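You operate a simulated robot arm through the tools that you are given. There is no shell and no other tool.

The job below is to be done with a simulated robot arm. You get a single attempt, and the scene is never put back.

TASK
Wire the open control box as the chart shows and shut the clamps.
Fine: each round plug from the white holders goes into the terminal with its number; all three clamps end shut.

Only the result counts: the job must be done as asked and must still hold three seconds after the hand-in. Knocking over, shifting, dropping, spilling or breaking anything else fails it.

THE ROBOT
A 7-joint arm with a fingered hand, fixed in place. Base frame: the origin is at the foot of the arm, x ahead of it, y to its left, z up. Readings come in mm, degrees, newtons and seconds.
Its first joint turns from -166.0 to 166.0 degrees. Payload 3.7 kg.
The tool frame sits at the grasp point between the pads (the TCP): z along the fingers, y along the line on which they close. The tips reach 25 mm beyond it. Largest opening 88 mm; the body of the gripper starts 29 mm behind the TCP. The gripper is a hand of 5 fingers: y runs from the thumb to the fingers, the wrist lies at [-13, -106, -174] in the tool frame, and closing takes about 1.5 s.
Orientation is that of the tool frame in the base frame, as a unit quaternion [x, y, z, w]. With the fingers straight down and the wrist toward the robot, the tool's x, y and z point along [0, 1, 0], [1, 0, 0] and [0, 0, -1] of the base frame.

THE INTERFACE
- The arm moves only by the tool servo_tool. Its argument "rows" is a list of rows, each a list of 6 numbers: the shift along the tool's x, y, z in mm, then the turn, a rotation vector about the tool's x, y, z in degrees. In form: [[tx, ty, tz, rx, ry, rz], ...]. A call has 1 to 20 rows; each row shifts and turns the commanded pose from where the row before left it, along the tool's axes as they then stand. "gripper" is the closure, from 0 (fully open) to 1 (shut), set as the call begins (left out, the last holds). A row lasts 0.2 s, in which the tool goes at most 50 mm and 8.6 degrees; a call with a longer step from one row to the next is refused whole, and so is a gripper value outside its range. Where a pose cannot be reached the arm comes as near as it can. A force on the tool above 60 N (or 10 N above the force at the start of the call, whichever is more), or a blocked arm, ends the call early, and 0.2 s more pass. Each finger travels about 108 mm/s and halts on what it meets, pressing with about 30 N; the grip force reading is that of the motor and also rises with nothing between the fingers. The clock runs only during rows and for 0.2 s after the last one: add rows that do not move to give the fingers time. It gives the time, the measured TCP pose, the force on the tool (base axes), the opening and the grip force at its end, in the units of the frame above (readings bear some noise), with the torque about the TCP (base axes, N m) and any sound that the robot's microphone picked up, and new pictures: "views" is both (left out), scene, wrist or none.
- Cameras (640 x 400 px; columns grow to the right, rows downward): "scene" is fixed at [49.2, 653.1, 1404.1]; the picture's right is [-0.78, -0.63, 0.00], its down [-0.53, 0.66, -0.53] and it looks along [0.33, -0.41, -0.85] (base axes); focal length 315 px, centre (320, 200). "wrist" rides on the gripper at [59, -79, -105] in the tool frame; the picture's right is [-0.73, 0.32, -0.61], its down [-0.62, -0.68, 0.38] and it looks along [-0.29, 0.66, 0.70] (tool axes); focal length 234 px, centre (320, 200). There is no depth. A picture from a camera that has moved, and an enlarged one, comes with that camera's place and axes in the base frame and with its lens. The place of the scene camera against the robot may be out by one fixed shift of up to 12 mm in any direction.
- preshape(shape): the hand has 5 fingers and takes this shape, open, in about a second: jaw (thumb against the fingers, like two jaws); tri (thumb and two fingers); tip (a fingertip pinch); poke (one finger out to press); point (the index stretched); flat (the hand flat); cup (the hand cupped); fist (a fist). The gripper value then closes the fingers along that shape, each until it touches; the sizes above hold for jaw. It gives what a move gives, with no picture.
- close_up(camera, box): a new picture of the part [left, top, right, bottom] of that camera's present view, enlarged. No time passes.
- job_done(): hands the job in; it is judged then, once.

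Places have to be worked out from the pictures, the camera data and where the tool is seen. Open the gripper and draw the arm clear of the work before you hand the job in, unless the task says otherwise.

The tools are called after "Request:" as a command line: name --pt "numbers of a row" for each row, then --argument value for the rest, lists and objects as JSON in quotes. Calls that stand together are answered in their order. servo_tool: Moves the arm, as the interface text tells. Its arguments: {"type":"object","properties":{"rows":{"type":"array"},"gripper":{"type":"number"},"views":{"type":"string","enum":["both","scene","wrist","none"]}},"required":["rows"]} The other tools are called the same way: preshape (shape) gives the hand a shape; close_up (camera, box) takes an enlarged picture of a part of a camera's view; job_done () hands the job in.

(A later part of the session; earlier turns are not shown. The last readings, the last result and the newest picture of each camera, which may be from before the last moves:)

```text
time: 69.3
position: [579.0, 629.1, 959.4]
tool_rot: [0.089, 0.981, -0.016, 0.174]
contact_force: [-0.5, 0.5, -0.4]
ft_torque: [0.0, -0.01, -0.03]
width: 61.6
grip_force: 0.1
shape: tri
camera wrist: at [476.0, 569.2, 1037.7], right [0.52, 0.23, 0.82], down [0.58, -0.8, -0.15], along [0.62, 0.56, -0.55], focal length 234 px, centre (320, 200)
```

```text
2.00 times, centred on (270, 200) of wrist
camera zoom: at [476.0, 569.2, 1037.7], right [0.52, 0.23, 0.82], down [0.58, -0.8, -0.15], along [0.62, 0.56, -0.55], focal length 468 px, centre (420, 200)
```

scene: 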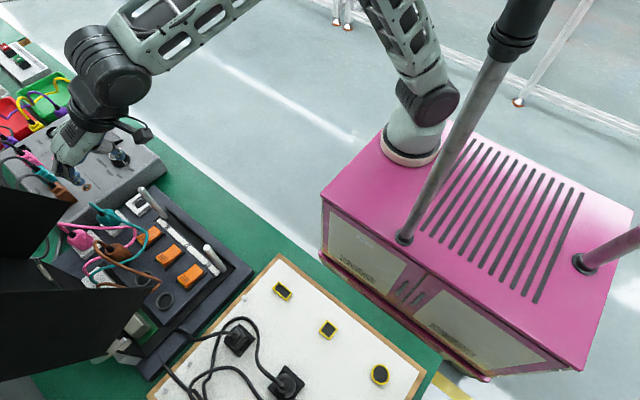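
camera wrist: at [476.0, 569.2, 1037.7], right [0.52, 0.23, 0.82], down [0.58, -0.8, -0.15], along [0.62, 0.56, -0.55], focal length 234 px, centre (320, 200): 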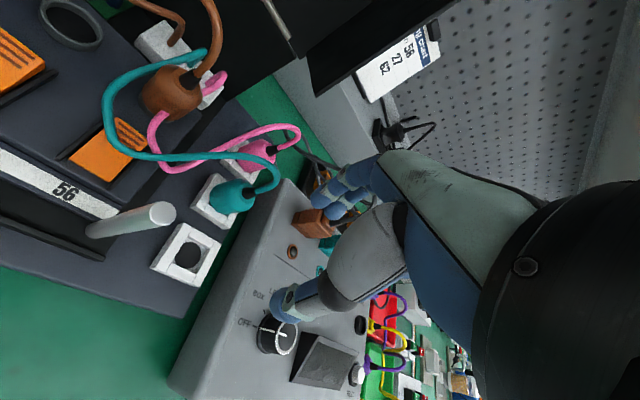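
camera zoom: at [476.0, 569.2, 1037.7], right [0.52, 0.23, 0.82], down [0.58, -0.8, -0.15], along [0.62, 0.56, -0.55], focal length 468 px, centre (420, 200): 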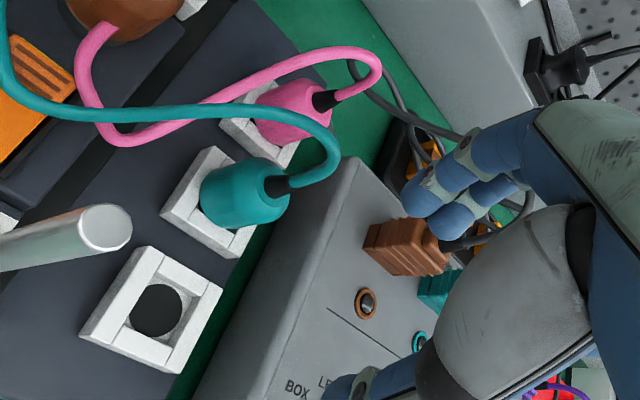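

The lid is unmoved. I move over the teal plug, keeping slightly to +x while descending past the wall corner's height.

Request:
servo_tool --pt "8.2 26 13.1 0 0 0" --pt "8.2 26 13.1 0 0 0" --pt "6 0 16.5 0 0 0" --pt "6 0 16.5 0 0 0" --pt "0 0 0 0 0 0" --views "both"

Request:
close_up --camera "wrist" --box '[180, 120, 380, 320]'

Request:
close_up --camera "scene" --box '[50, 160, 170, 260]'

```text
time: 70.5
position: [582.0, 680.7, 892.6]
tool_rot: [0.088, 0.981, -0.017, 0.174]
contact_force: [0.4, -0.6, 0.3]
ft_torque: [-0.02, -0.02, 0.0]
width: 61.4
grip_force: 0.1
shape: tri
camera wrist: at [478.2, 620.8, 971.6], right [0.52, 0.23, 0.82], down [0.58, -0.8, -0.15], along [0.62, 0.56, -0.55], focal length 234 px, centre (320, 200)
```

scene: 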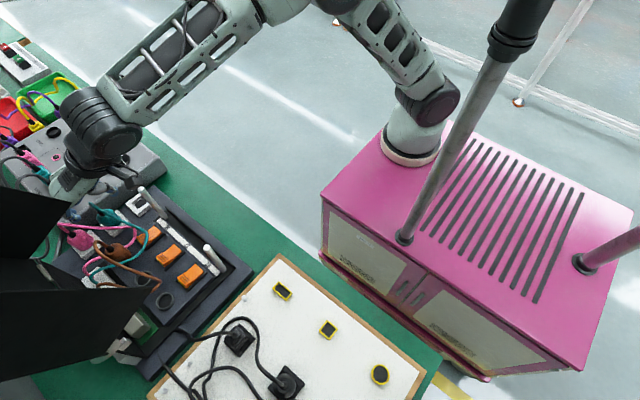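
wrist: 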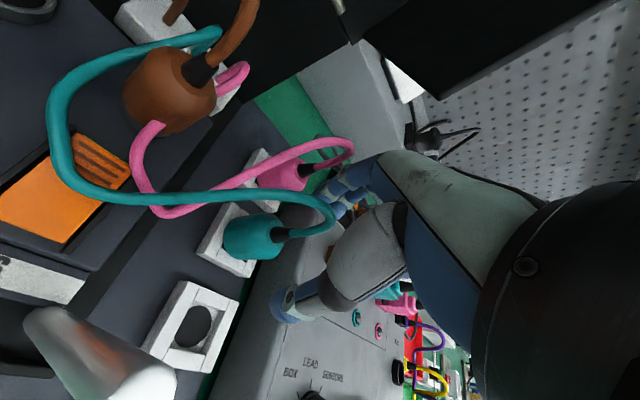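

```text
2.00 times, centred on (280, 220) of wrist
camera zoom: at [478.2, 620.8, 971.6], right [0.52, 0.23, 0.82], down [0.58, -0.8, -0.15], along [0.62, 0.56, -0.55], focal length 468 px, centre (400, 160)
```

zoom: 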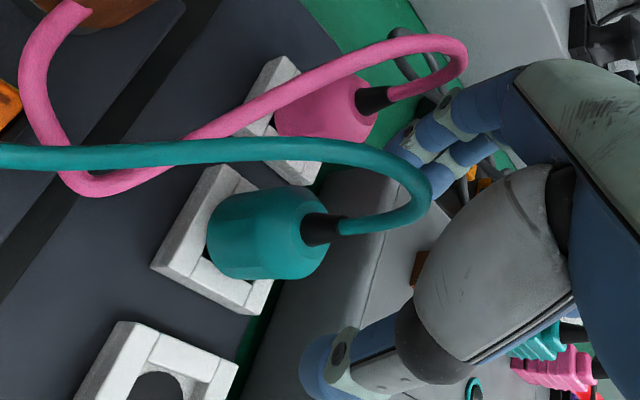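

```text
4.00 times, centred on (110, 210) of scene
camera zoom: at [49.2, 653.1, 1404.1], right [-0.78, -0.63, 0.0], down [-0.53, 0.66, -0.53], along [0.33, -0.41, -0.85], focal length 1260 px, centre (1160, 160)
```

zoom: 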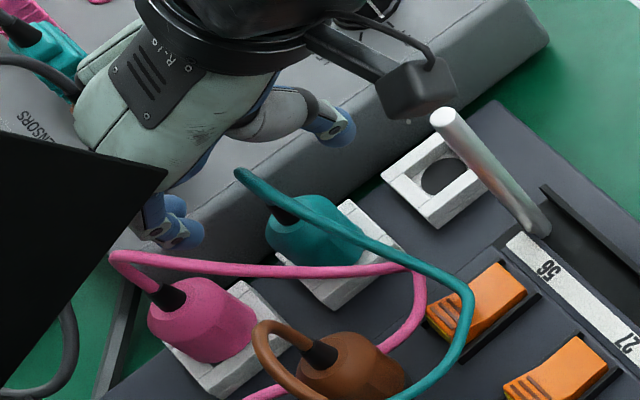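

The alignment with teal matches the earlier brown grasp. I lower the rest of the way to z≈850, shifting to x≈573.

Request:
servo_tool --pt "5.75 -0.15 9.2 0 0 0" --pt "5.75 -0.15 9.2 0 0 0" --pt "5.75 -0.15 9.2 0 0 0" --pt "5.75 -0.15 9.2 0 0 0" --pt "0 0 0 0 0 0" --views "none"

Request:
close_up --camera "wrist" --box '[200, 130, 380, 310]'

Request:
close_up --camera "scene" --box '[60, 170, 160, 250]'

```text
time: 71.7
position: [573.8, 682.9, 849.5]
tool_rot: [0.088, 0.981, -0.016, 0.173]
contact_force: [-0.6, -0.1, 0.3]
ft_torque: [-0.01, -0.02, 0.02]
width: 61.6
grip_force: 0.0
shape: tri
```

```text
2.22 times, centred on (290, 220) of wrist
camera zoom: at [469.5, 622.4, 929.3], right [0.52, 0.23, 0.82], down [0.58, -0.8, -0.15], along [0.62, 0.56, -0.55], focal length 520 px, centre (387, 156)
```

zoom: 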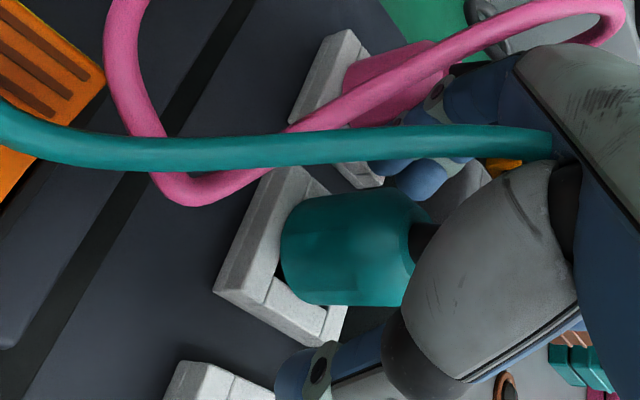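

```text
5.00 times, centred on (110, 210) of scene
camera zoom: at [49.2, 653.1, 1404.1], right [-0.78, -0.63, 0.0], down [-0.53, 0.66, -0.53], along [0.33, -0.41, -0.85], focal length 1576 px, centre (1370, 150)
```

zoom: 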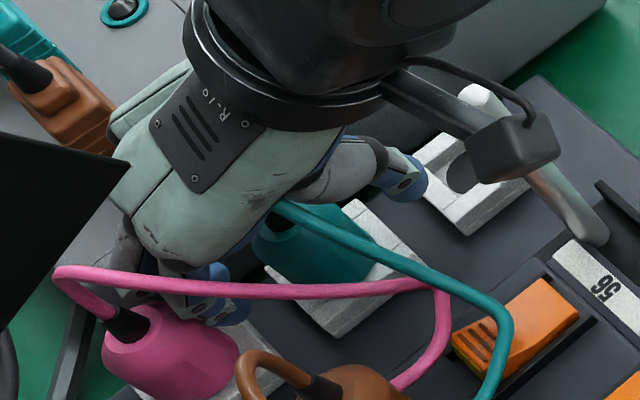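

Teal sits almost exactly where brown did relative to the hand. I make a 1–2 mm correction and close on it.

Request:
servo_tool --pt "1.2 -1.25 -0.44 0 0 0" --pt "0 0 0 0 0 0" --views "none"

Request:
servo_tool --pt "0 0 0 0 0 0" --pt "0 0 0 0 0 0" --pt "0 0 0 0 0 0" --pt "0 0 0 0 0 0" --pt "0 0 0 0 0 0" --pt "0 0 0 0 0 0" --gripper 0.8 --views "wrist"

Request:
close_up --camera "wrist" --box '[200, 130, 380, 310]'

```text
time: 72.3
position: [572.1, 682.4, 848.0]
tool_rot: [0.089, 0.981, -0.016, 0.174]
contact_force: [0.4, -0.3, -0.1]
ft_torque: [-0.01, 0.0, -0.05]
width: 61.2
grip_force: 0.1
shape: tri
```

```text
time: 73.7
position: [570.8, 682.2, 850.7]
tool_rot: [0.089, 0.981, -0.016, 0.174]
contact_force: [-0.3, -0.6, -0.1]
ft_torque: [0.04, 0.04, 0.01]
width: 22.6
grip_force: 30.1
shape: tri
camera wrist: at [468.0, 621.6, 929.4], right [0.52, 0.23, 0.82], down [0.58, -0.8, -0.15], along [0.62, 0.56, -0.55], focal length 234 px, centre (320, 200)
```

wrist: 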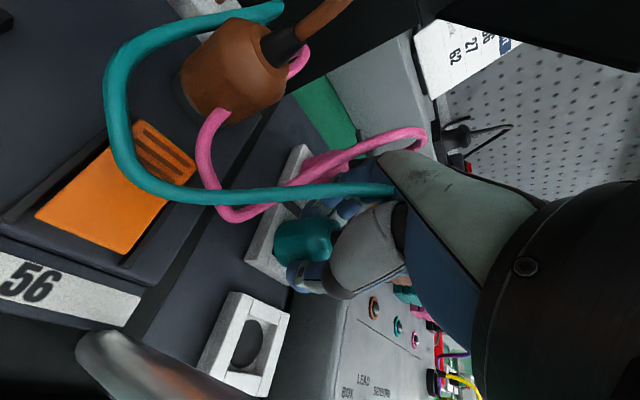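

```text
2.22 times, centred on (290, 220) of wrist
camera zoom: at [468.0, 621.6, 929.4], right [0.52, 0.23, 0.82], down [0.58, -0.8, -0.15], along [0.62, 0.56, -0.55], focal length 520 px, centre (387, 156)
```

zoom: 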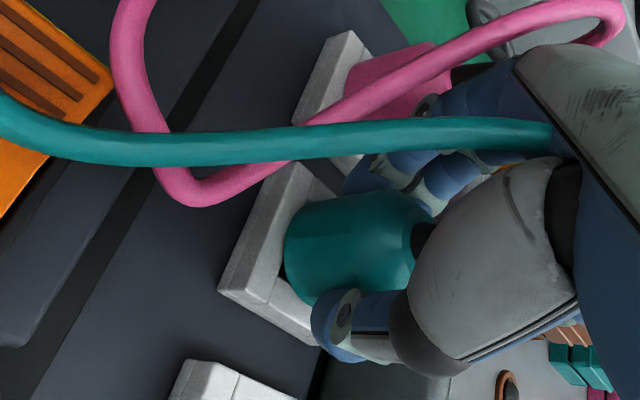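

Teal is gripped at the same place in the hand as brown was. I lift it straight up 80 mm.

Request:
servo_tool --pt "-1.7 0 -4.7 0 0 0" --pt "-5.2 0 -14.1 0 0 0" --pt "-6.9 0 -18.8 0 0 0" --pt "-6.9 0 -18.8 0 0 0" --pt "-6.9 0 -18.8 0 0 0" --pt "0 0 0 0 0 0" --views "both"

Request:
close_up --camera "wrist" --box '[200, 130, 380, 310]'

Request:
close_up --camera "scene" --box '[50, 150, 190, 270]'

```text
time: 75.1
position: [571.7, 682.2, 930.0]
tool_rot: [0.088, 0.981, -0.016, 0.174]
contact_force: [0.0, -1.2, 0.2]
ft_torque: [0.02, 0.0, 0.01]
width: 22.3
grip_force: 30.3
shape: tri
camera wrist: at [467.7, 621.7, 1010.1], right [0.52, 0.23, 0.82], down [0.58, -0.8, -0.15], along [0.62, 0.56, -0.55], focal length 234 px, centre (320, 200)
```

scene: 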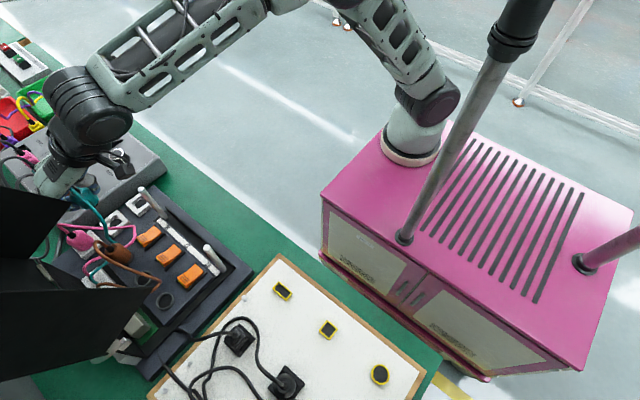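
wrist: 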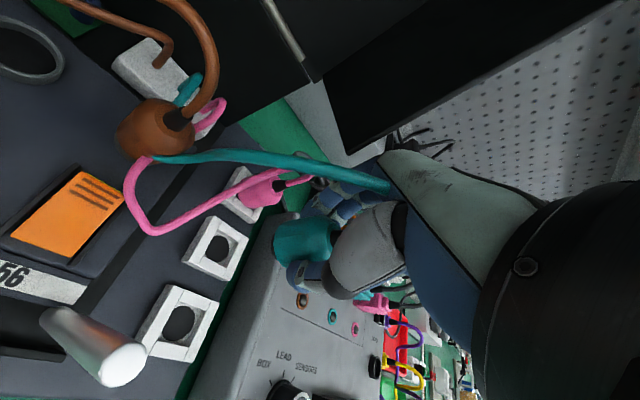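

```text
2.22 times, centred on (290, 220) of wrist
camera zoom: at [467.7, 621.7, 1010.1], right [0.52, 0.23, 0.82], down [0.58, -0.8, -0.15], along [0.62, 0.56, -0.55], focal length 520 px, centre (387, 156)
```

zoom: 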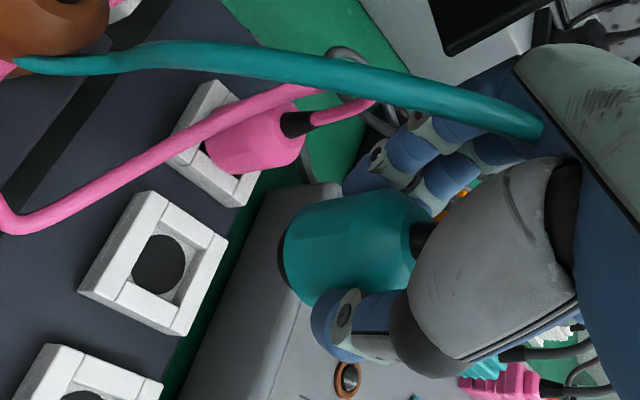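

```text
3.33 times, centred on (120, 210) of scene
camera zoom: at [49.2, 653.1, 1404.1], right [-0.78, -0.63, 0.0], down [-0.53, 0.66, -0.53], along [0.33, -0.41, -0.85], focal length 1050 px, centre (987, 167)
```

zoom: 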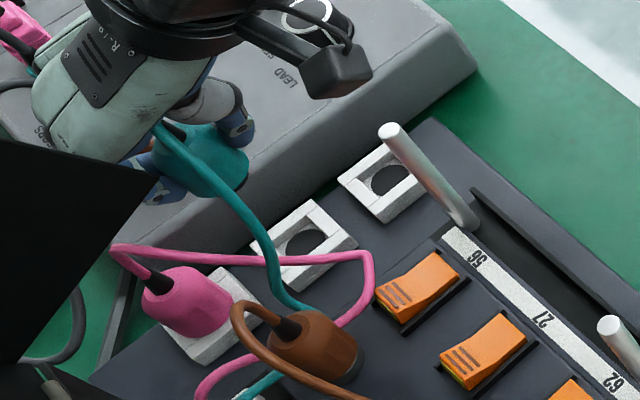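

Teal is clear of its holder. I retreat to y≈640, then cross in front of the lid to x≈412.

Request:
servo_tool --pt "-7.8 -20.7 -10.4 0 0 0" --pt "-7.8 -20.7 -10.4 0 0 0" --pt "36.9 -7.1 -13.5 0 0 0" --pt "36.9 -7.1 -13.5 0 0 0" --pt "36.9 -7.1 -13.5 0 0 0" --pt "36.9 -7.1 -13.5 0 0 0" --pt "0 0 0 0 0 0" --views "both"

Request:
close_up --camera "wrist" --box '[180, 100, 380, 300]'

```text
time: 76.7
position: [412.2, 638.8, 955.7]
tool_rot: [0.088, 0.981, -0.016, 0.174]
contact_force: [-0.3, -0.5, 0.5]
ft_torque: [-0.01, 0.05, -0.01]
width: 22.4
grip_force: 30.1
shape: tri
camera wrist: at [307.8, 578.1, 1035.2], right [0.52, 0.23, 0.82], down [0.58, -0.8, -0.15], along [0.62, 0.56, -0.55], focal length 234 px, centre (320, 200)
```

scene: 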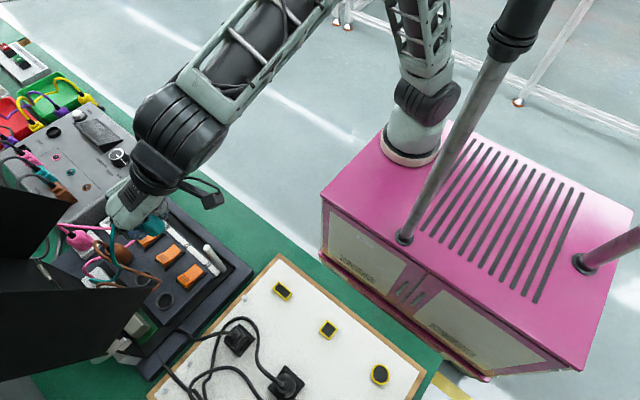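
wrist: 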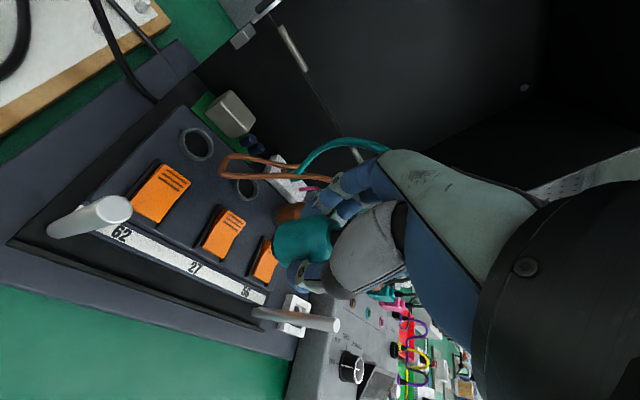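

```text
2.00 times, centred on (280, 200) of wrist
camera zoom: at [307.8, 578.1, 1035.2], right [0.52, 0.23, 0.82], down [0.58, -0.8, -0.15], along [0.62, 0.56, -0.55], focal length 468 px, centre (400, 200)
```

zoom: 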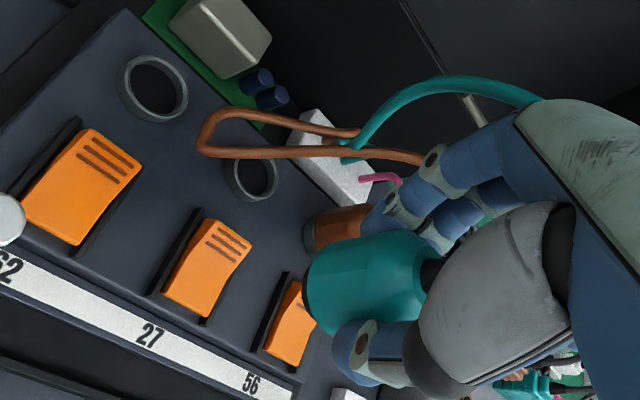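

The lane is clear. I move in over terminal 27 using the same offset that worked for brown, shifted by the terminal spacing (−63.3 mm).

Request:
servo_tool --pt "9.8 24 10 0 0 0" --pt "9.8 24 14 0 0 0" --pt "9.8 24 18.3 0 0 0" --pt "0 0 0 0 0 0" --views "both"

Request:
close_up --camera "wrist" --box '[215, 195, 305, 275]'

Request:
close_up --camera "scene" --box '[110, 245, 170, 290]'

```text
time: 77.7
position: [411.2, 714.0, 905.4]
tool_rot: [0.088, 0.981, -0.015, 0.174]
contact_force: [0.8, -0.3, -0.9]
ft_torque: [0.05, 0.0, 0.0]
width: 22.0
grip_force: 29.8
shape: tri
camera wrist: at [307.4, 653.1, 985.1], right [0.52, 0.23, 0.82], down [0.58, -0.8, -0.15], along [0.62, 0.56, -0.55], focal length 234 px, centre (320, 200)
```

scene: 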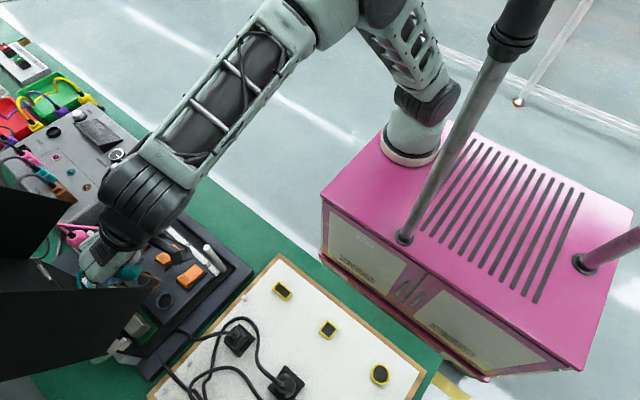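
wrist: 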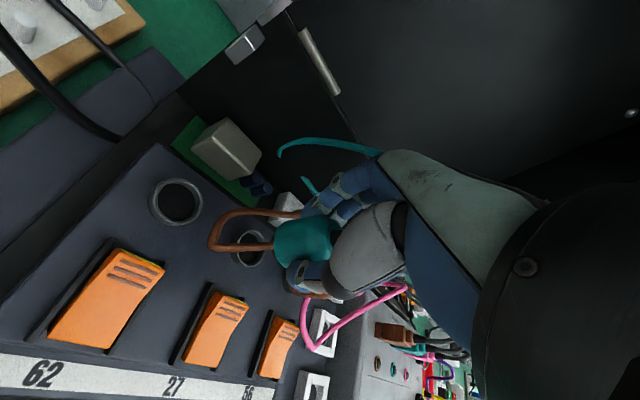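

```text
5.00 times, centred on (260, 235) of wrist
camera zoom: at [307.4, 653.1, 985.1], right [0.52, 0.23, 0.82], down [0.58, -0.8, -0.15], along [0.62, 0.56, -0.55], focal length 1171 px, centre (620, 25)
```

zoom: 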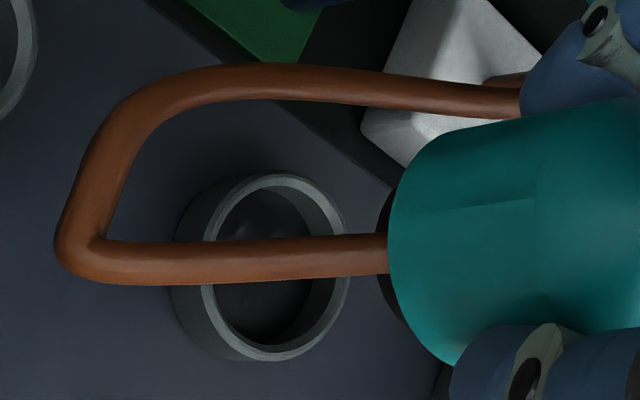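

```text
8.89 times, centred on (140, 268) of scene
camera zoom: at [49.2, 653.1, 1404.1], right [-0.78, -0.63, 0.0], down [-0.53, 0.66, -0.53], along [0.33, -0.41, -0.85], focal length 2801 px, centre (1920, -400)
```

zoom: 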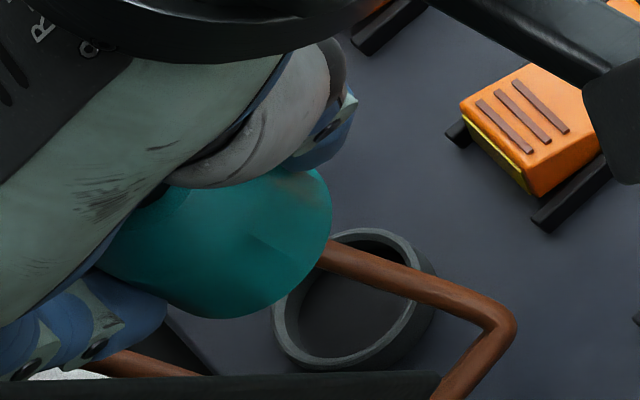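

The plug hovers near ring 27 (measured at [416.5, 712.7]). I apply a small correction (+1, −2 mm) while lowering toward the ring mouth.

Request:
servo_tool --pt "3.4 -0.57 10.5 0 0 0" --pt "3.4 -0.57 10.5 0 0 0" --pt "2.6 -0.57 8 0 0 0" --pt "0 0 0 0 0 0" --views "none"

Request:
close_up --camera "wrist" --box '[215, 195, 305, 275]'

Request:
close_up --camera "scene" --box '[110, 245, 170, 290]'

```text
time: 78.7
position: [411.7, 711.2, 874.7]
tool_rot: [0.088, 0.981, -0.016, 0.174]
contact_force: [0.5, -0.7, -0.4]
ft_torque: [0.04, -0.01, -0.02]
width: 22.3
grip_force: 30.1
shape: tri
```

```text
5.00 times, centred on (260, 235) of wrist
camera zoom: at [308.9, 650.8, 954.3], right [0.52, 0.23, 0.82], down [0.58, -0.8, -0.15], along [0.62, 0.56, -0.55], focal length 1171 px, centre (620, 25)
```

zoom: 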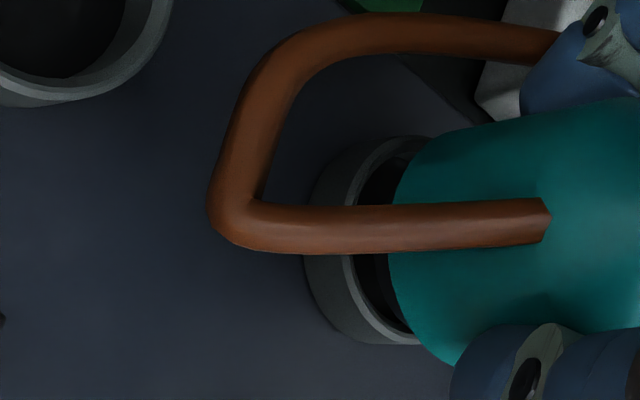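

```text
8.89 times, centred on (140, 268) of scene
camera zoom: at [49.2, 653.1, 1404.1], right [-0.78, -0.63, 0.0], down [-0.53, 0.66, -0.53], along [0.33, -0.41, -0.85], focal length 2801 px, centre (1920, -400)
```

zoom: 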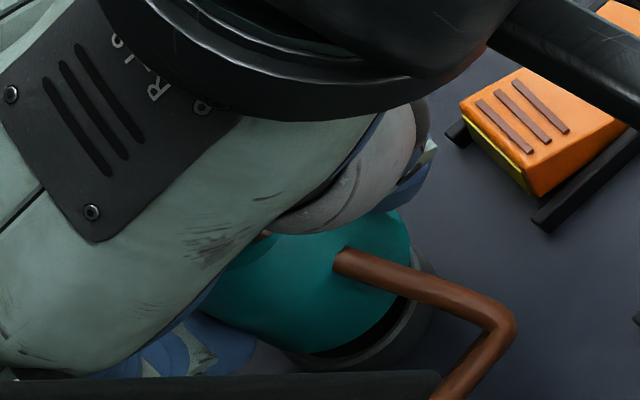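

The camera pose matches the wanted one exactly, and ring and plug look concentric. I lower step by step until it seats.

Request:
servo_tool --pt "0.52 0 1.41 0 0 0" --pt "0.52 0 1.41 0 0 0" --pt "0.52 0 1.41 0 0 0" --pt "0.52 0 1.41 0 0 0" --pt "0 0 0 0 0 0" --views "none"

Request:
close_up --camera "wrist" --box '[215, 195, 305, 275]'

Request:
servo_tool --pt "0.34 0 0.94 0 0 0" --pt "0.34 0 0.94 0 0 0" --pt "0 0 0 0 0 0" --views "none"

```text
time: 79.9
position: [411.7, 710.7, 870.4]
tool_rot: [0.087, 0.981, -0.014, 0.175]
contact_force: [-0.5, 7.2, 12.4]
ft_torque: [0.09, -0.08, 0.02]
width: 23.5
grip_force: 30.1
shape: tri
```

```text
5.00 times, centred on (260, 235) of wrist
camera zoom: at [308.6, 650.6, 949.2], right [0.52, 0.23, 0.82], down [0.59, -0.8, -0.15], along [0.62, 0.56, -0.55], focal length 1171 px, centre (620, 25)
```

zoom: 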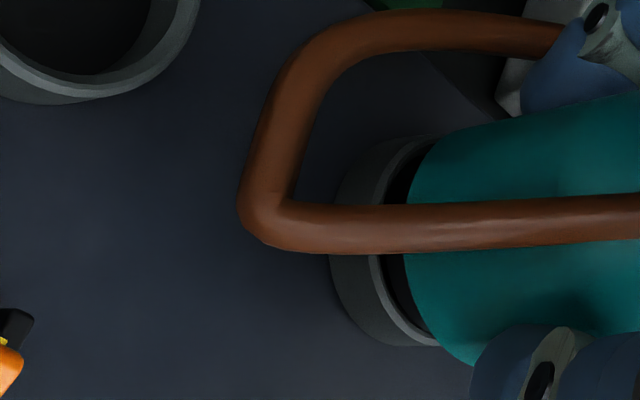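

```text
time: 80.7
position: [411.6, 711.0, 866.9]
tool_rot: [0.087, 0.981, -0.014, 0.174]
contact_force: [-2.1, 9.9, 18.2]
ft_torque: [0.17, -0.07, 0.01]
width: 24.9
grip_force: 29.4
shape: tri
```

The contact force has a +y part (about 10 N): the pin is catching the ring's near edge. I raise 4 mm, shift +2 mm in y, and look.

Request:
servo_tool --pt "-1.4 0 -3.8 0 0 0" --pt "0.33 1.97 -0.1 0 0 0" --pt "0 0 0 0 0 0" --views "none"

Request:
close_up --camera "wrist" --box '[215, 195, 305, 275]'

Request:
close_up --camera "scene" --box '[110, 245, 170, 290]'

```text
time: 81.5
position: [414.3, 711.8, 869.1]
tool_rot: [0.088, 0.981, -0.018, 0.175]
contact_force: [-1.0, 0.0, -0.5]
ft_torque: [0.0, 0.04, -0.03]
width: 24.4
grip_force: 30.1
shape: tri
```

```text
5.00 times, centred on (260, 235) of wrist
camera zoom: at [309.4, 652.1, 949.1], right [0.52, 0.24, 0.82], down [0.58, -0.8, -0.14], along [0.62, 0.55, -0.56], focal length 1171 px, centre (620, 25)
```

zoom: 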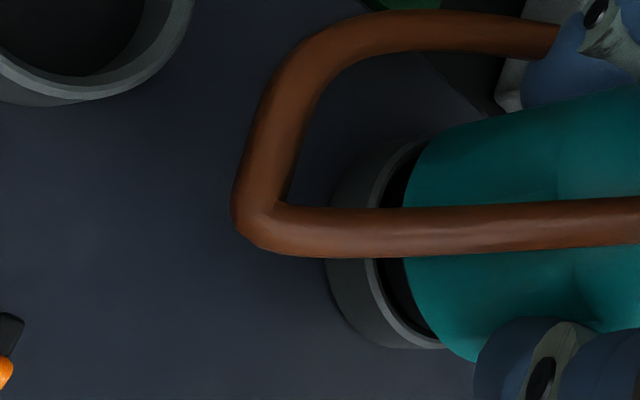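

```text
8.89 times, centred on (140, 268) of scene
camera zoom: at [49.2, 653.1, 1404.1], right [-0.78, -0.63, 0.0], down [-0.53, 0.66, -0.53], along [0.33, -0.41, -0.85], focal length 2801 px, centre (1920, -400)
```

zoom: 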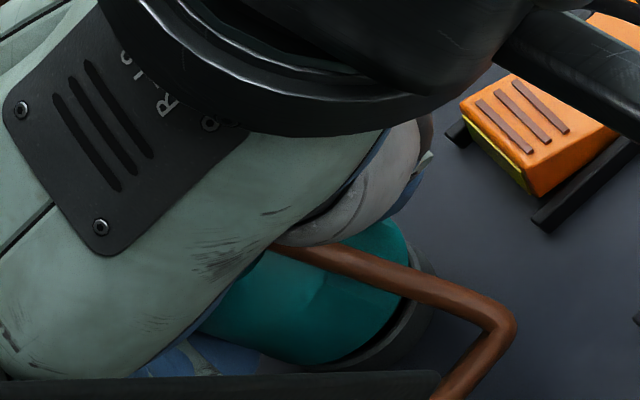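

Force is back to zero and the ring/plug picture now matches brown's just before it seated. I lower again gently.

Request:
servo_tool --pt "0.34 0 0.94 0 0 0" --pt "0.34 0 0.94 0 0 0" --pt "0 0 0 0 0 0" --views "none"

Request:
servo_tool --pt "0.34 0 0.94 0 0 0" --pt "0.34 0 0.94 0 0 0" --pt "0 0 0 0 0 0" --views "none"

Request:
close_up --camera "wrist" --box '[215, 195, 305, 275]'

```text
time: 82.3
position: [413.2, 713.0, 867.6]
tool_rot: [0.088, 0.981, -0.015, 0.173]
contact_force: [-0.1, 0.8, 0.0]
ft_torque: [0.02, 0.01, 0.01]
width: 24.2
grip_force: 30.3
shape: tri
```

```text
time: 83.1
position: [413.1, 713.1, 866.9]
tool_rot: [0.088, 0.981, -0.016, 0.173]
contact_force: [0.3, 0.6, -0.1]
ft_torque: [-0.01, 0.01, -0.03]
width: 24.2
grip_force: 30.0
shape: tri
```

```text
5.00 times, centred on (260, 235) of wrist
camera zoom: at [309.1, 652.6, 946.4], right [0.52, 0.23, 0.82], down [0.58, -0.8, -0.15], along [0.62, 0.56, -0.55], focal length 1171 px, centre (620, 25)
```

zoom: 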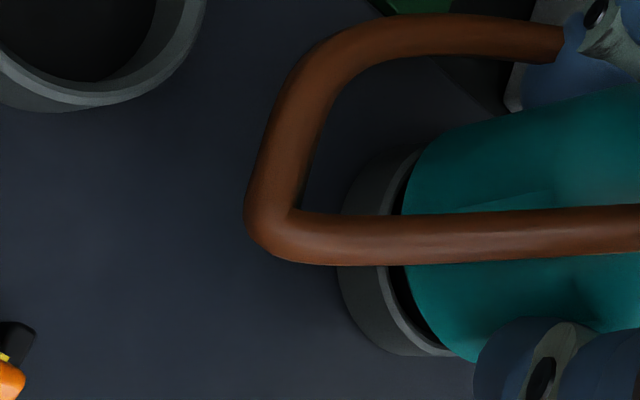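

No force, so the pin is going into ring 27. I continue down to seat the body on the rim.

Request:
servo_tool --pt "0.34 0 0.94 0 0 0" --pt "0.34 0 0.94 0 0 0" --pt "0.34 0 0.94 0 0 0" --pt "0 0 0 0 0 0" --views "none"

Request:
servo_tool --pt "0.34 0 0.94 0 0 0" --pt "0.34 0 0.94 0 0 0" --pt "0 0 0 0 0 0" --views "none"

Request:
close_up --camera "wrist" --box '[215, 195, 305, 275]'

```text
time: 84.1
position: [411.7, 712.9, 865.3]
tool_rot: [0.089, 0.981, -0.015, 0.174]
contact_force: [-0.9, -3.9, 7.1]
ft_torque: [0.13, 0.02, -0.01]
width: 23.3
grip_force: 30.2
shape: tri
```

```text
time: 84.9
position: [411.8, 713.1, 863.9]
tool_rot: [0.087, 0.981, -0.015, 0.174]
contact_force: [-1.9, -0.3, 20.0]
ft_torque: [0.15, -0.04, 0.02]
width: 23.6
grip_force: 29.5
shape: tri
```

```text
5.00 times, centred on (260, 235) of wrist
camera zoom: at [309.1, 652.4, 943.3], right [0.52, 0.23, 0.82], down [0.58, -0.8, -0.15], along [0.62, 0.56, -0.55], focal length 1171 px, centre (620, 25)
```

zoom: 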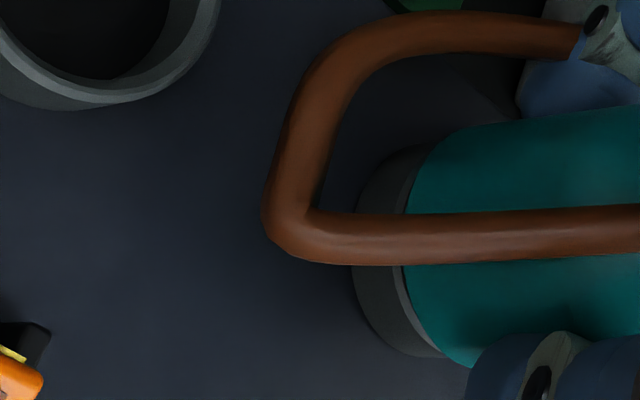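

20 N upward at z 864, the same as brown, so teal is seated in 27. I release and rise.

Request:
servo_tool --pt "0 0 0 0 0 0" --pt "0 0 0 0 0 0" --pt "0 0 0 0 0 0" --pt "0 0 0 0 0 0" --pt "-1.7 0 -4.7 0 0 0" --pt "-3.4 0 -9.4 0 0 0" --pt "-5.1 0 -14.1 0 0 0" --pt "-6.8 0 -18.8 0 0 0" --pt "-6.8 0 -18.8 0 0 0" --pt "0 0 0 0 0 0" --gripper 0.42 --views "both"

Request:
close_up --camera "wrist" --box '[160, 130, 340, 310]'

Request:
close_up --camera "scene" --box '[90, 215, 190, 295]'

```text
time: 87.1
position: [412.7, 712.9, 933.2]
tool_rot: [0.088, 0.981, -0.015, 0.174]
contact_force: [-0.4, -1.0, 0.3]
ft_torque: [0.02, 0.04, -0.02]
width: 50.6
grip_force: 0.0
shape: tri
camera wrist: at [309.5, 652.4, 1012.4], right [0.52, 0.23, 0.82], down [0.58, -0.8, -0.15], along [0.62, 0.56, -0.55], focal length 234 px, centre (320, 200)
```

scene: 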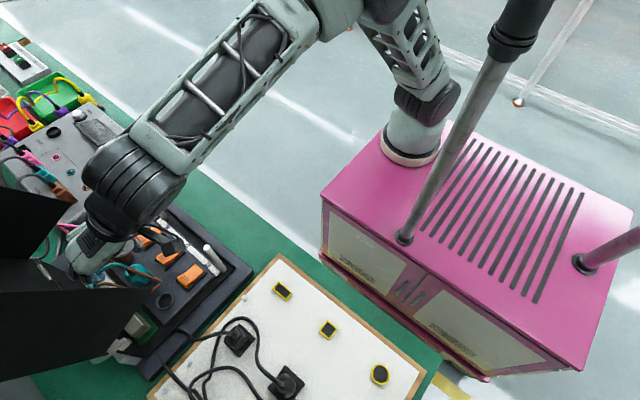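
wrist: 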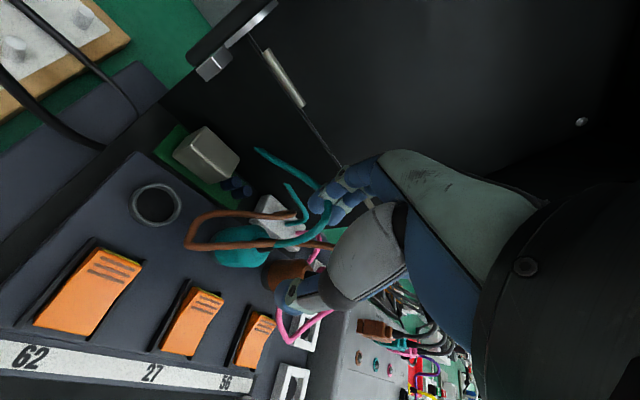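

```text
2.22 times, centred on (250, 220) of wrist
camera zoom: at [309.5, 652.4, 1012.4], right [0.52, 0.23, 0.82], down [0.58, -0.8, -0.15], along [0.62, 0.56, -0.55], focal length 520 px, centre (476, 156)
```

zoom: 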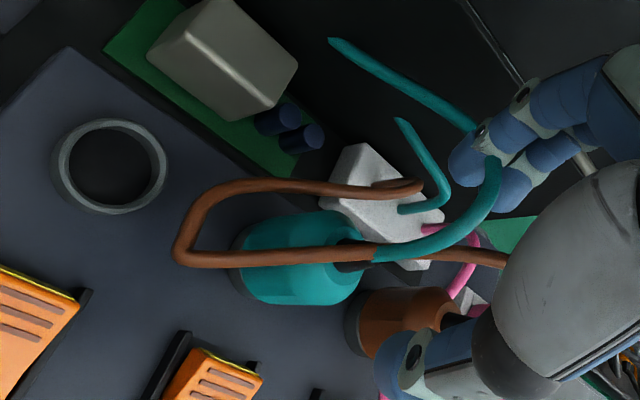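

```text
5.00 times, centred on (140, 255) of scene
camera zoom: at [49.2, 653.1, 1404.1], right [-0.78, -0.63, 0.0], down [-0.53, 0.66, -0.53], along [0.33, -0.41, -0.85], focal length 1576 px, centre (1220, -75)
```

zoom: 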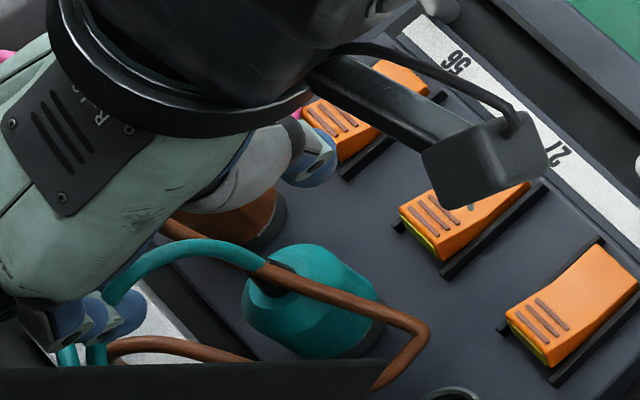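

Teal is in 27. For pink I use an upright hand, because that gives more room from the wall there. I leave the lid opening, cross in front, and straighten the hand at about [580, 628, 960].

Request:
servo_tool --pt "-9.9 -36 -8 0 0 0" --pt "-9.9 -36 -8 0 0 0" --pt "-39.6 4.5 13.2 0 0 0" --pt "-39.6 4.5 13.2 0 0 0" --pt "-39.6 4.5 13.2 0 0 0" --pt "-39.6 4.5 13.2 0 0 0" --pt "0 0 0 0 6.67 0" --pt "0 0 0 0 6.67 0" --pt "0 0 0 0 6.66 0" --pt "0 0 0 0 0 -5" --pt "0 0 0 0 0 -5" --pt "0 0 0 0 0 0" --views "both"

Request:
close_up --camera "wrist" --box '[160, 60, 360, 240]'

Request:
close_up --camera "scene" --box '[60, 190, 220, 310]'

```text
time: 89.7
position: [582.1, 627.9, 958.5]
tool_rot: [0.001, 1.0, 0.0, 0.001]
contact_force: [-0.4, 0.4, 0.3]
ft_torque: [0.02, -0.03, -0.02]
width: 50.4
grip_force: 0.0
shape: tri
camera wrist: at [521.5, 549.8, 1064.8], right [0.73, 0.32, 0.61], down [0.62, -0.68, -0.38], along [0.29, 0.66, -0.7], focal length 234 px, centre (320, 200)
```

scene: 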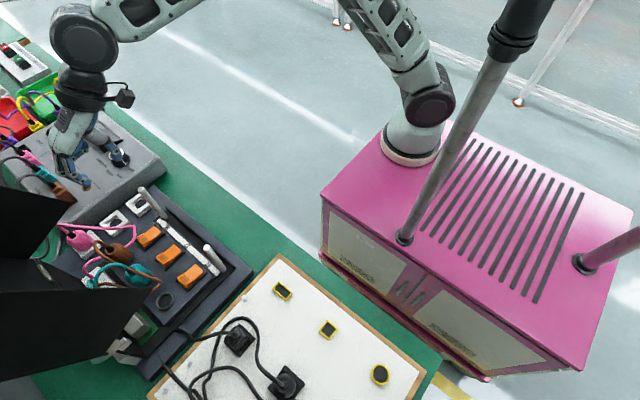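
wrist: 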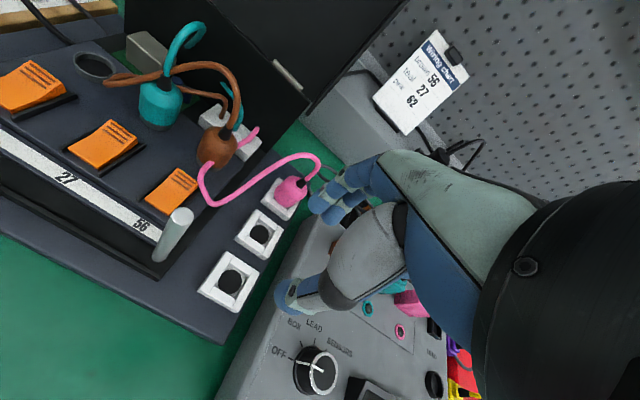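

```text
2.22 times, centred on (260, 150) of wrist
camera zoom: at [521.5, 549.8, 1064.8], right [0.73, 0.32, 0.61], down [0.62, -0.68, -0.38], along [0.29, 0.66, -0.7], focal length 520 px, centre (453, 311)
```

zoom: 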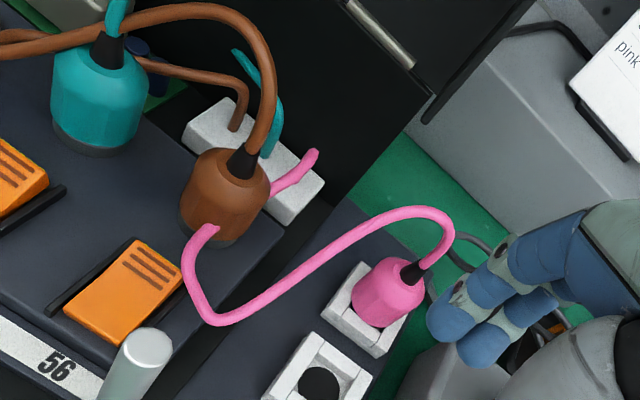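

```text
3.33 times, centred on (140, 250) of scene
camera zoom: at [49.2, 653.1, 1404.1], right [-0.78, -0.63, 0.0], down [-0.53, 0.66, -0.53], along [0.33, -0.41, -0.85], focal length 1050 px, centre (920, 33)
```

zoom: 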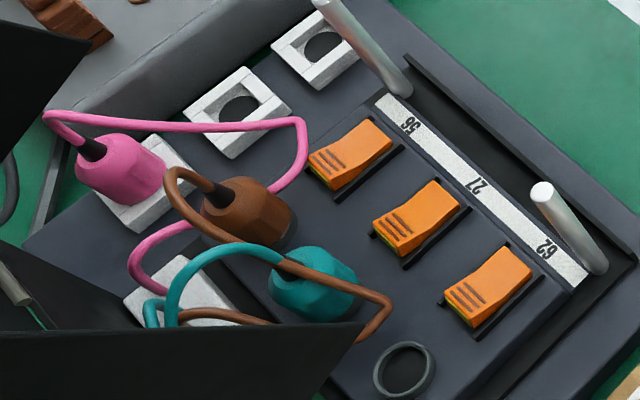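

Brown in 56 and teal in 27 both stand upright. I go over to the pink plug with the upright hand.

Request:
servo_tool --pt "-0.7 38.6 1 0 0 0" --pt "-0.7 38.6 1 0 0 0" --pt "-0.6 38.6 1 0 0 0" --pt "0 0 10 0 0 0" --pt "0 0 0 0 0 0" --gripper 0.3 --views "both"

Request:
close_up --camera "wrist" --box '[200, 130, 380, 330]'

Request:
close_up --camera "scene" --box '[20, 150, 180, 290]'

```text
time: 90.9
position: [582.7, 744.0, 945.4]
tool_rot: [0.002, 1.0, -0.001, 0.0]
contact_force: [-0.2, -0.2, 1.0]
ft_torque: [-0.01, 0.01, 0.01]
width: 61.1
grip_force: 0.1
shape: tri
camera wrist: at [523.8, 666.1, 1051.6], right [0.73, 0.32, 0.61], down [0.62, -0.68, -0.38], along [0.29, 0.66, -0.7], focal length 234 px, centre (320, 200)
```

scene: 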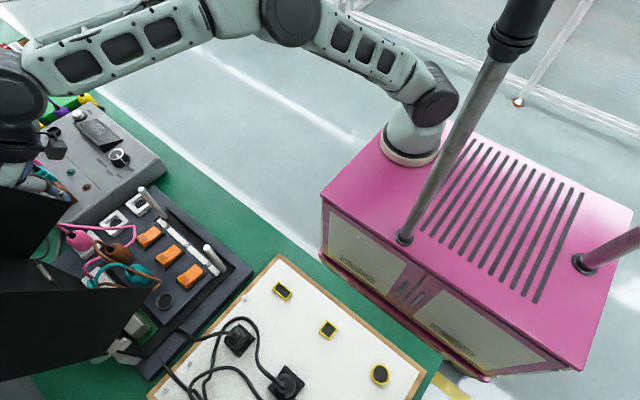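
wrist: 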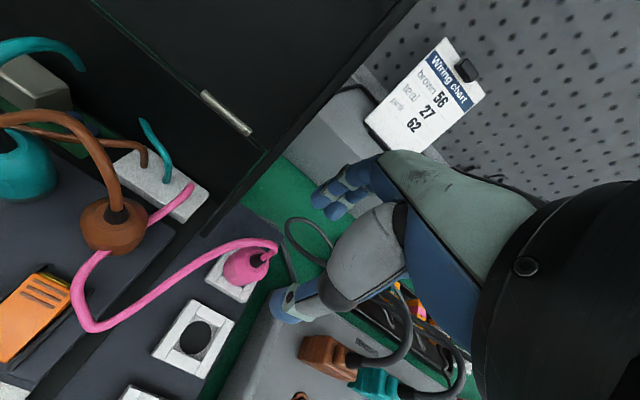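

```text
2.00 times, centred on (290, 230) of wrist
camera zoom: at [523.8, 666.1, 1051.6], right [0.73, 0.32, 0.61], down [0.62, -0.68, -0.38], along [0.29, 0.66, -0.7], focal length 468 px, centre (380, 140)
```

zoom: 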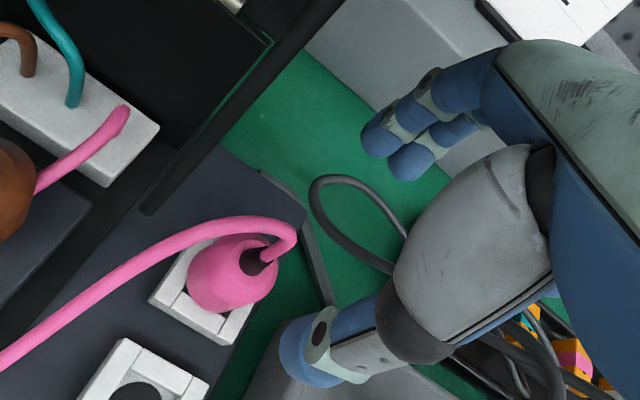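

```text
2.86 times, centred on (100, 220) of scene
camera zoom: at [49.2, 653.1, 1404.1], right [-0.78, -0.63, 0.0], down [-0.53, 0.66, -0.53], along [0.33, -0.41, -0.85], focal length 900 px, centre (949, 143)
```

zoom: 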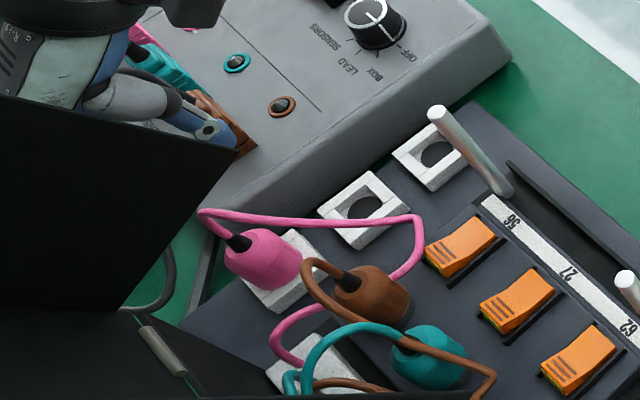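

Pink measures about [576, 745]. I descend to z≈885 with a small correction and check again.

Request:
servo_tool --pt "2.2 -0.6 20 0 0 0" --pt "2.2 -0.6 20 0 0 0" --pt "2.1 -0.5 20 0 0 0" --pt "0 0 0 0 0 0" --views "wrist"

Request:
close_up --camera "wrist" --box '[200, 130, 380, 330]'

Request:
close_up --camera "scene" --box '[20, 180, 140, 270]'

```text
time: 91.9
position: [577.2, 741.7, 885.5]
tool_rot: [0.002, 1.0, 0.0, 0.002]
contact_force: [-0.1, -0.5, -0.4]
ft_torque: [-0.02, 0.04, 0.01]
width: 61.5
grip_force: 0.0
shape: tri
camera wrist: at [517.3, 664.5, 991.4], right [0.73, 0.32, 0.61], down [0.62, -0.68, -0.38], along [0.29, 0.66, -0.7], focal length 234 px, centre (320, 200)
```

wrist: 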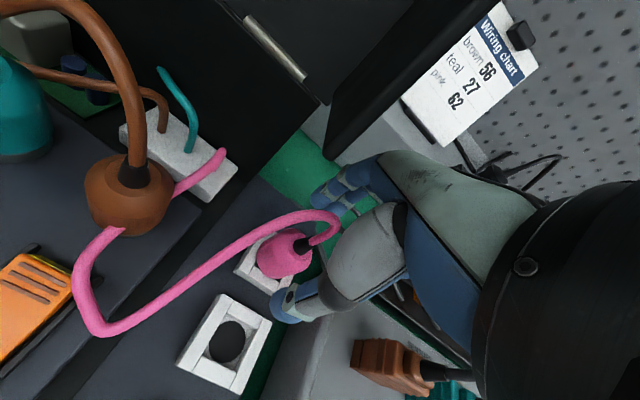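

```text
2.00 times, centred on (290, 230) of wrist
camera zoom: at [517.3, 664.5, 991.4], right [0.73, 0.32, 0.61], down [0.62, -0.68, -0.38], along [0.29, 0.66, -0.7], focal length 468 px, centre (380, 140)
```

zoom: 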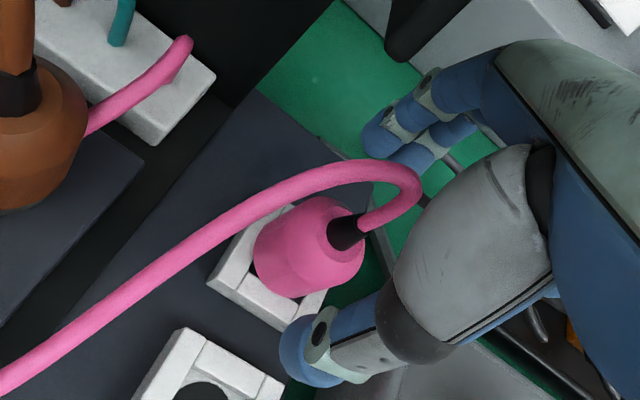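

```text
4.44 times, centred on (80, 225) of scene
camera zoom: at [49.2, 653.1, 1404.1], right [-0.78, -0.63, 0.0], down [-0.53, 0.66, -0.53], along [0.33, -0.41, -0.85], focal length 1401 px, centre (1387, 89)
```

zoom: 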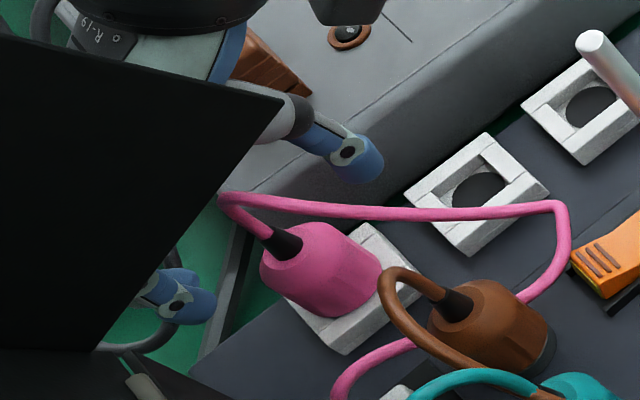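

Thumb and fingers straddle pink well, matching the brown view at this height. I lower to z≈847 and close.

Request:
servo_tool --pt "0 0 13 0 0 0" --pt "0 0 13 0 0 0" --pt "0 0 12 0 0 0" --pt "0 0 0 0 0 0" --views "none"

Request:
servo_tool --pt "0 0 0 0 0 0" --pt "0 0 0 0 0 0" --pt "0 0 0 0 0 0" --pt "0 0 0 0 0 0" --pt "0 0 0 0 0 0" --pt "0 0 0 0 0 0" --gripper 0.8 --views "wrist"

Request:
close_up --camera "wrist" --box '[200, 130, 380, 310]'

```text
time: 92.9
position: [577.2, 741.7, 846.9]
tool_rot: [0.002, 1.0, 0.0, 0.001]
contact_force: [0.0, 0.9, 0.4]
ft_torque: [0.0, 0.02, -0.01]
width: 61.4
grip_force: 0.1
shape: tri
```

```text
time: 94.3
position: [576.8, 742.2, 848.4]
tool_rot: [0.002, 1.0, 0.0, 0.001]
contact_force: [0.5, 0.8, -0.4]
ft_torque: [0.04, -0.03, 0.0]
width: 23.0
grip_force: 29.8
shape: tri
camera wrist: at [517.4, 664.4, 953.7], right [0.73, 0.32, 0.61], down [0.62, -0.68, -0.38], along [0.29, 0.66, -0.7], focal length 234 px, centre (320, 200)
```

wrist: 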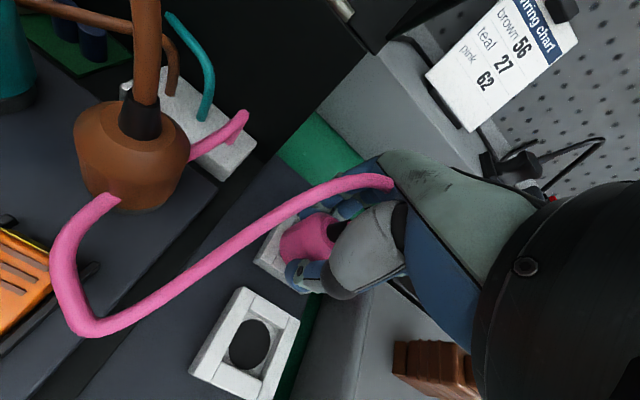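

```text
2.22 times, centred on (290, 220) of wrist
camera zoom: at [517.4, 664.4, 953.7], right [0.73, 0.32, 0.61], down [0.62, -0.68, -0.38], along [0.29, 0.66, -0.7], focal length 520 px, centre (387, 156)
```

zoom: 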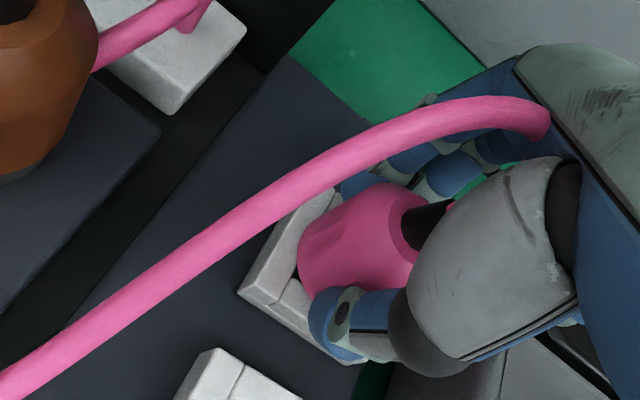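

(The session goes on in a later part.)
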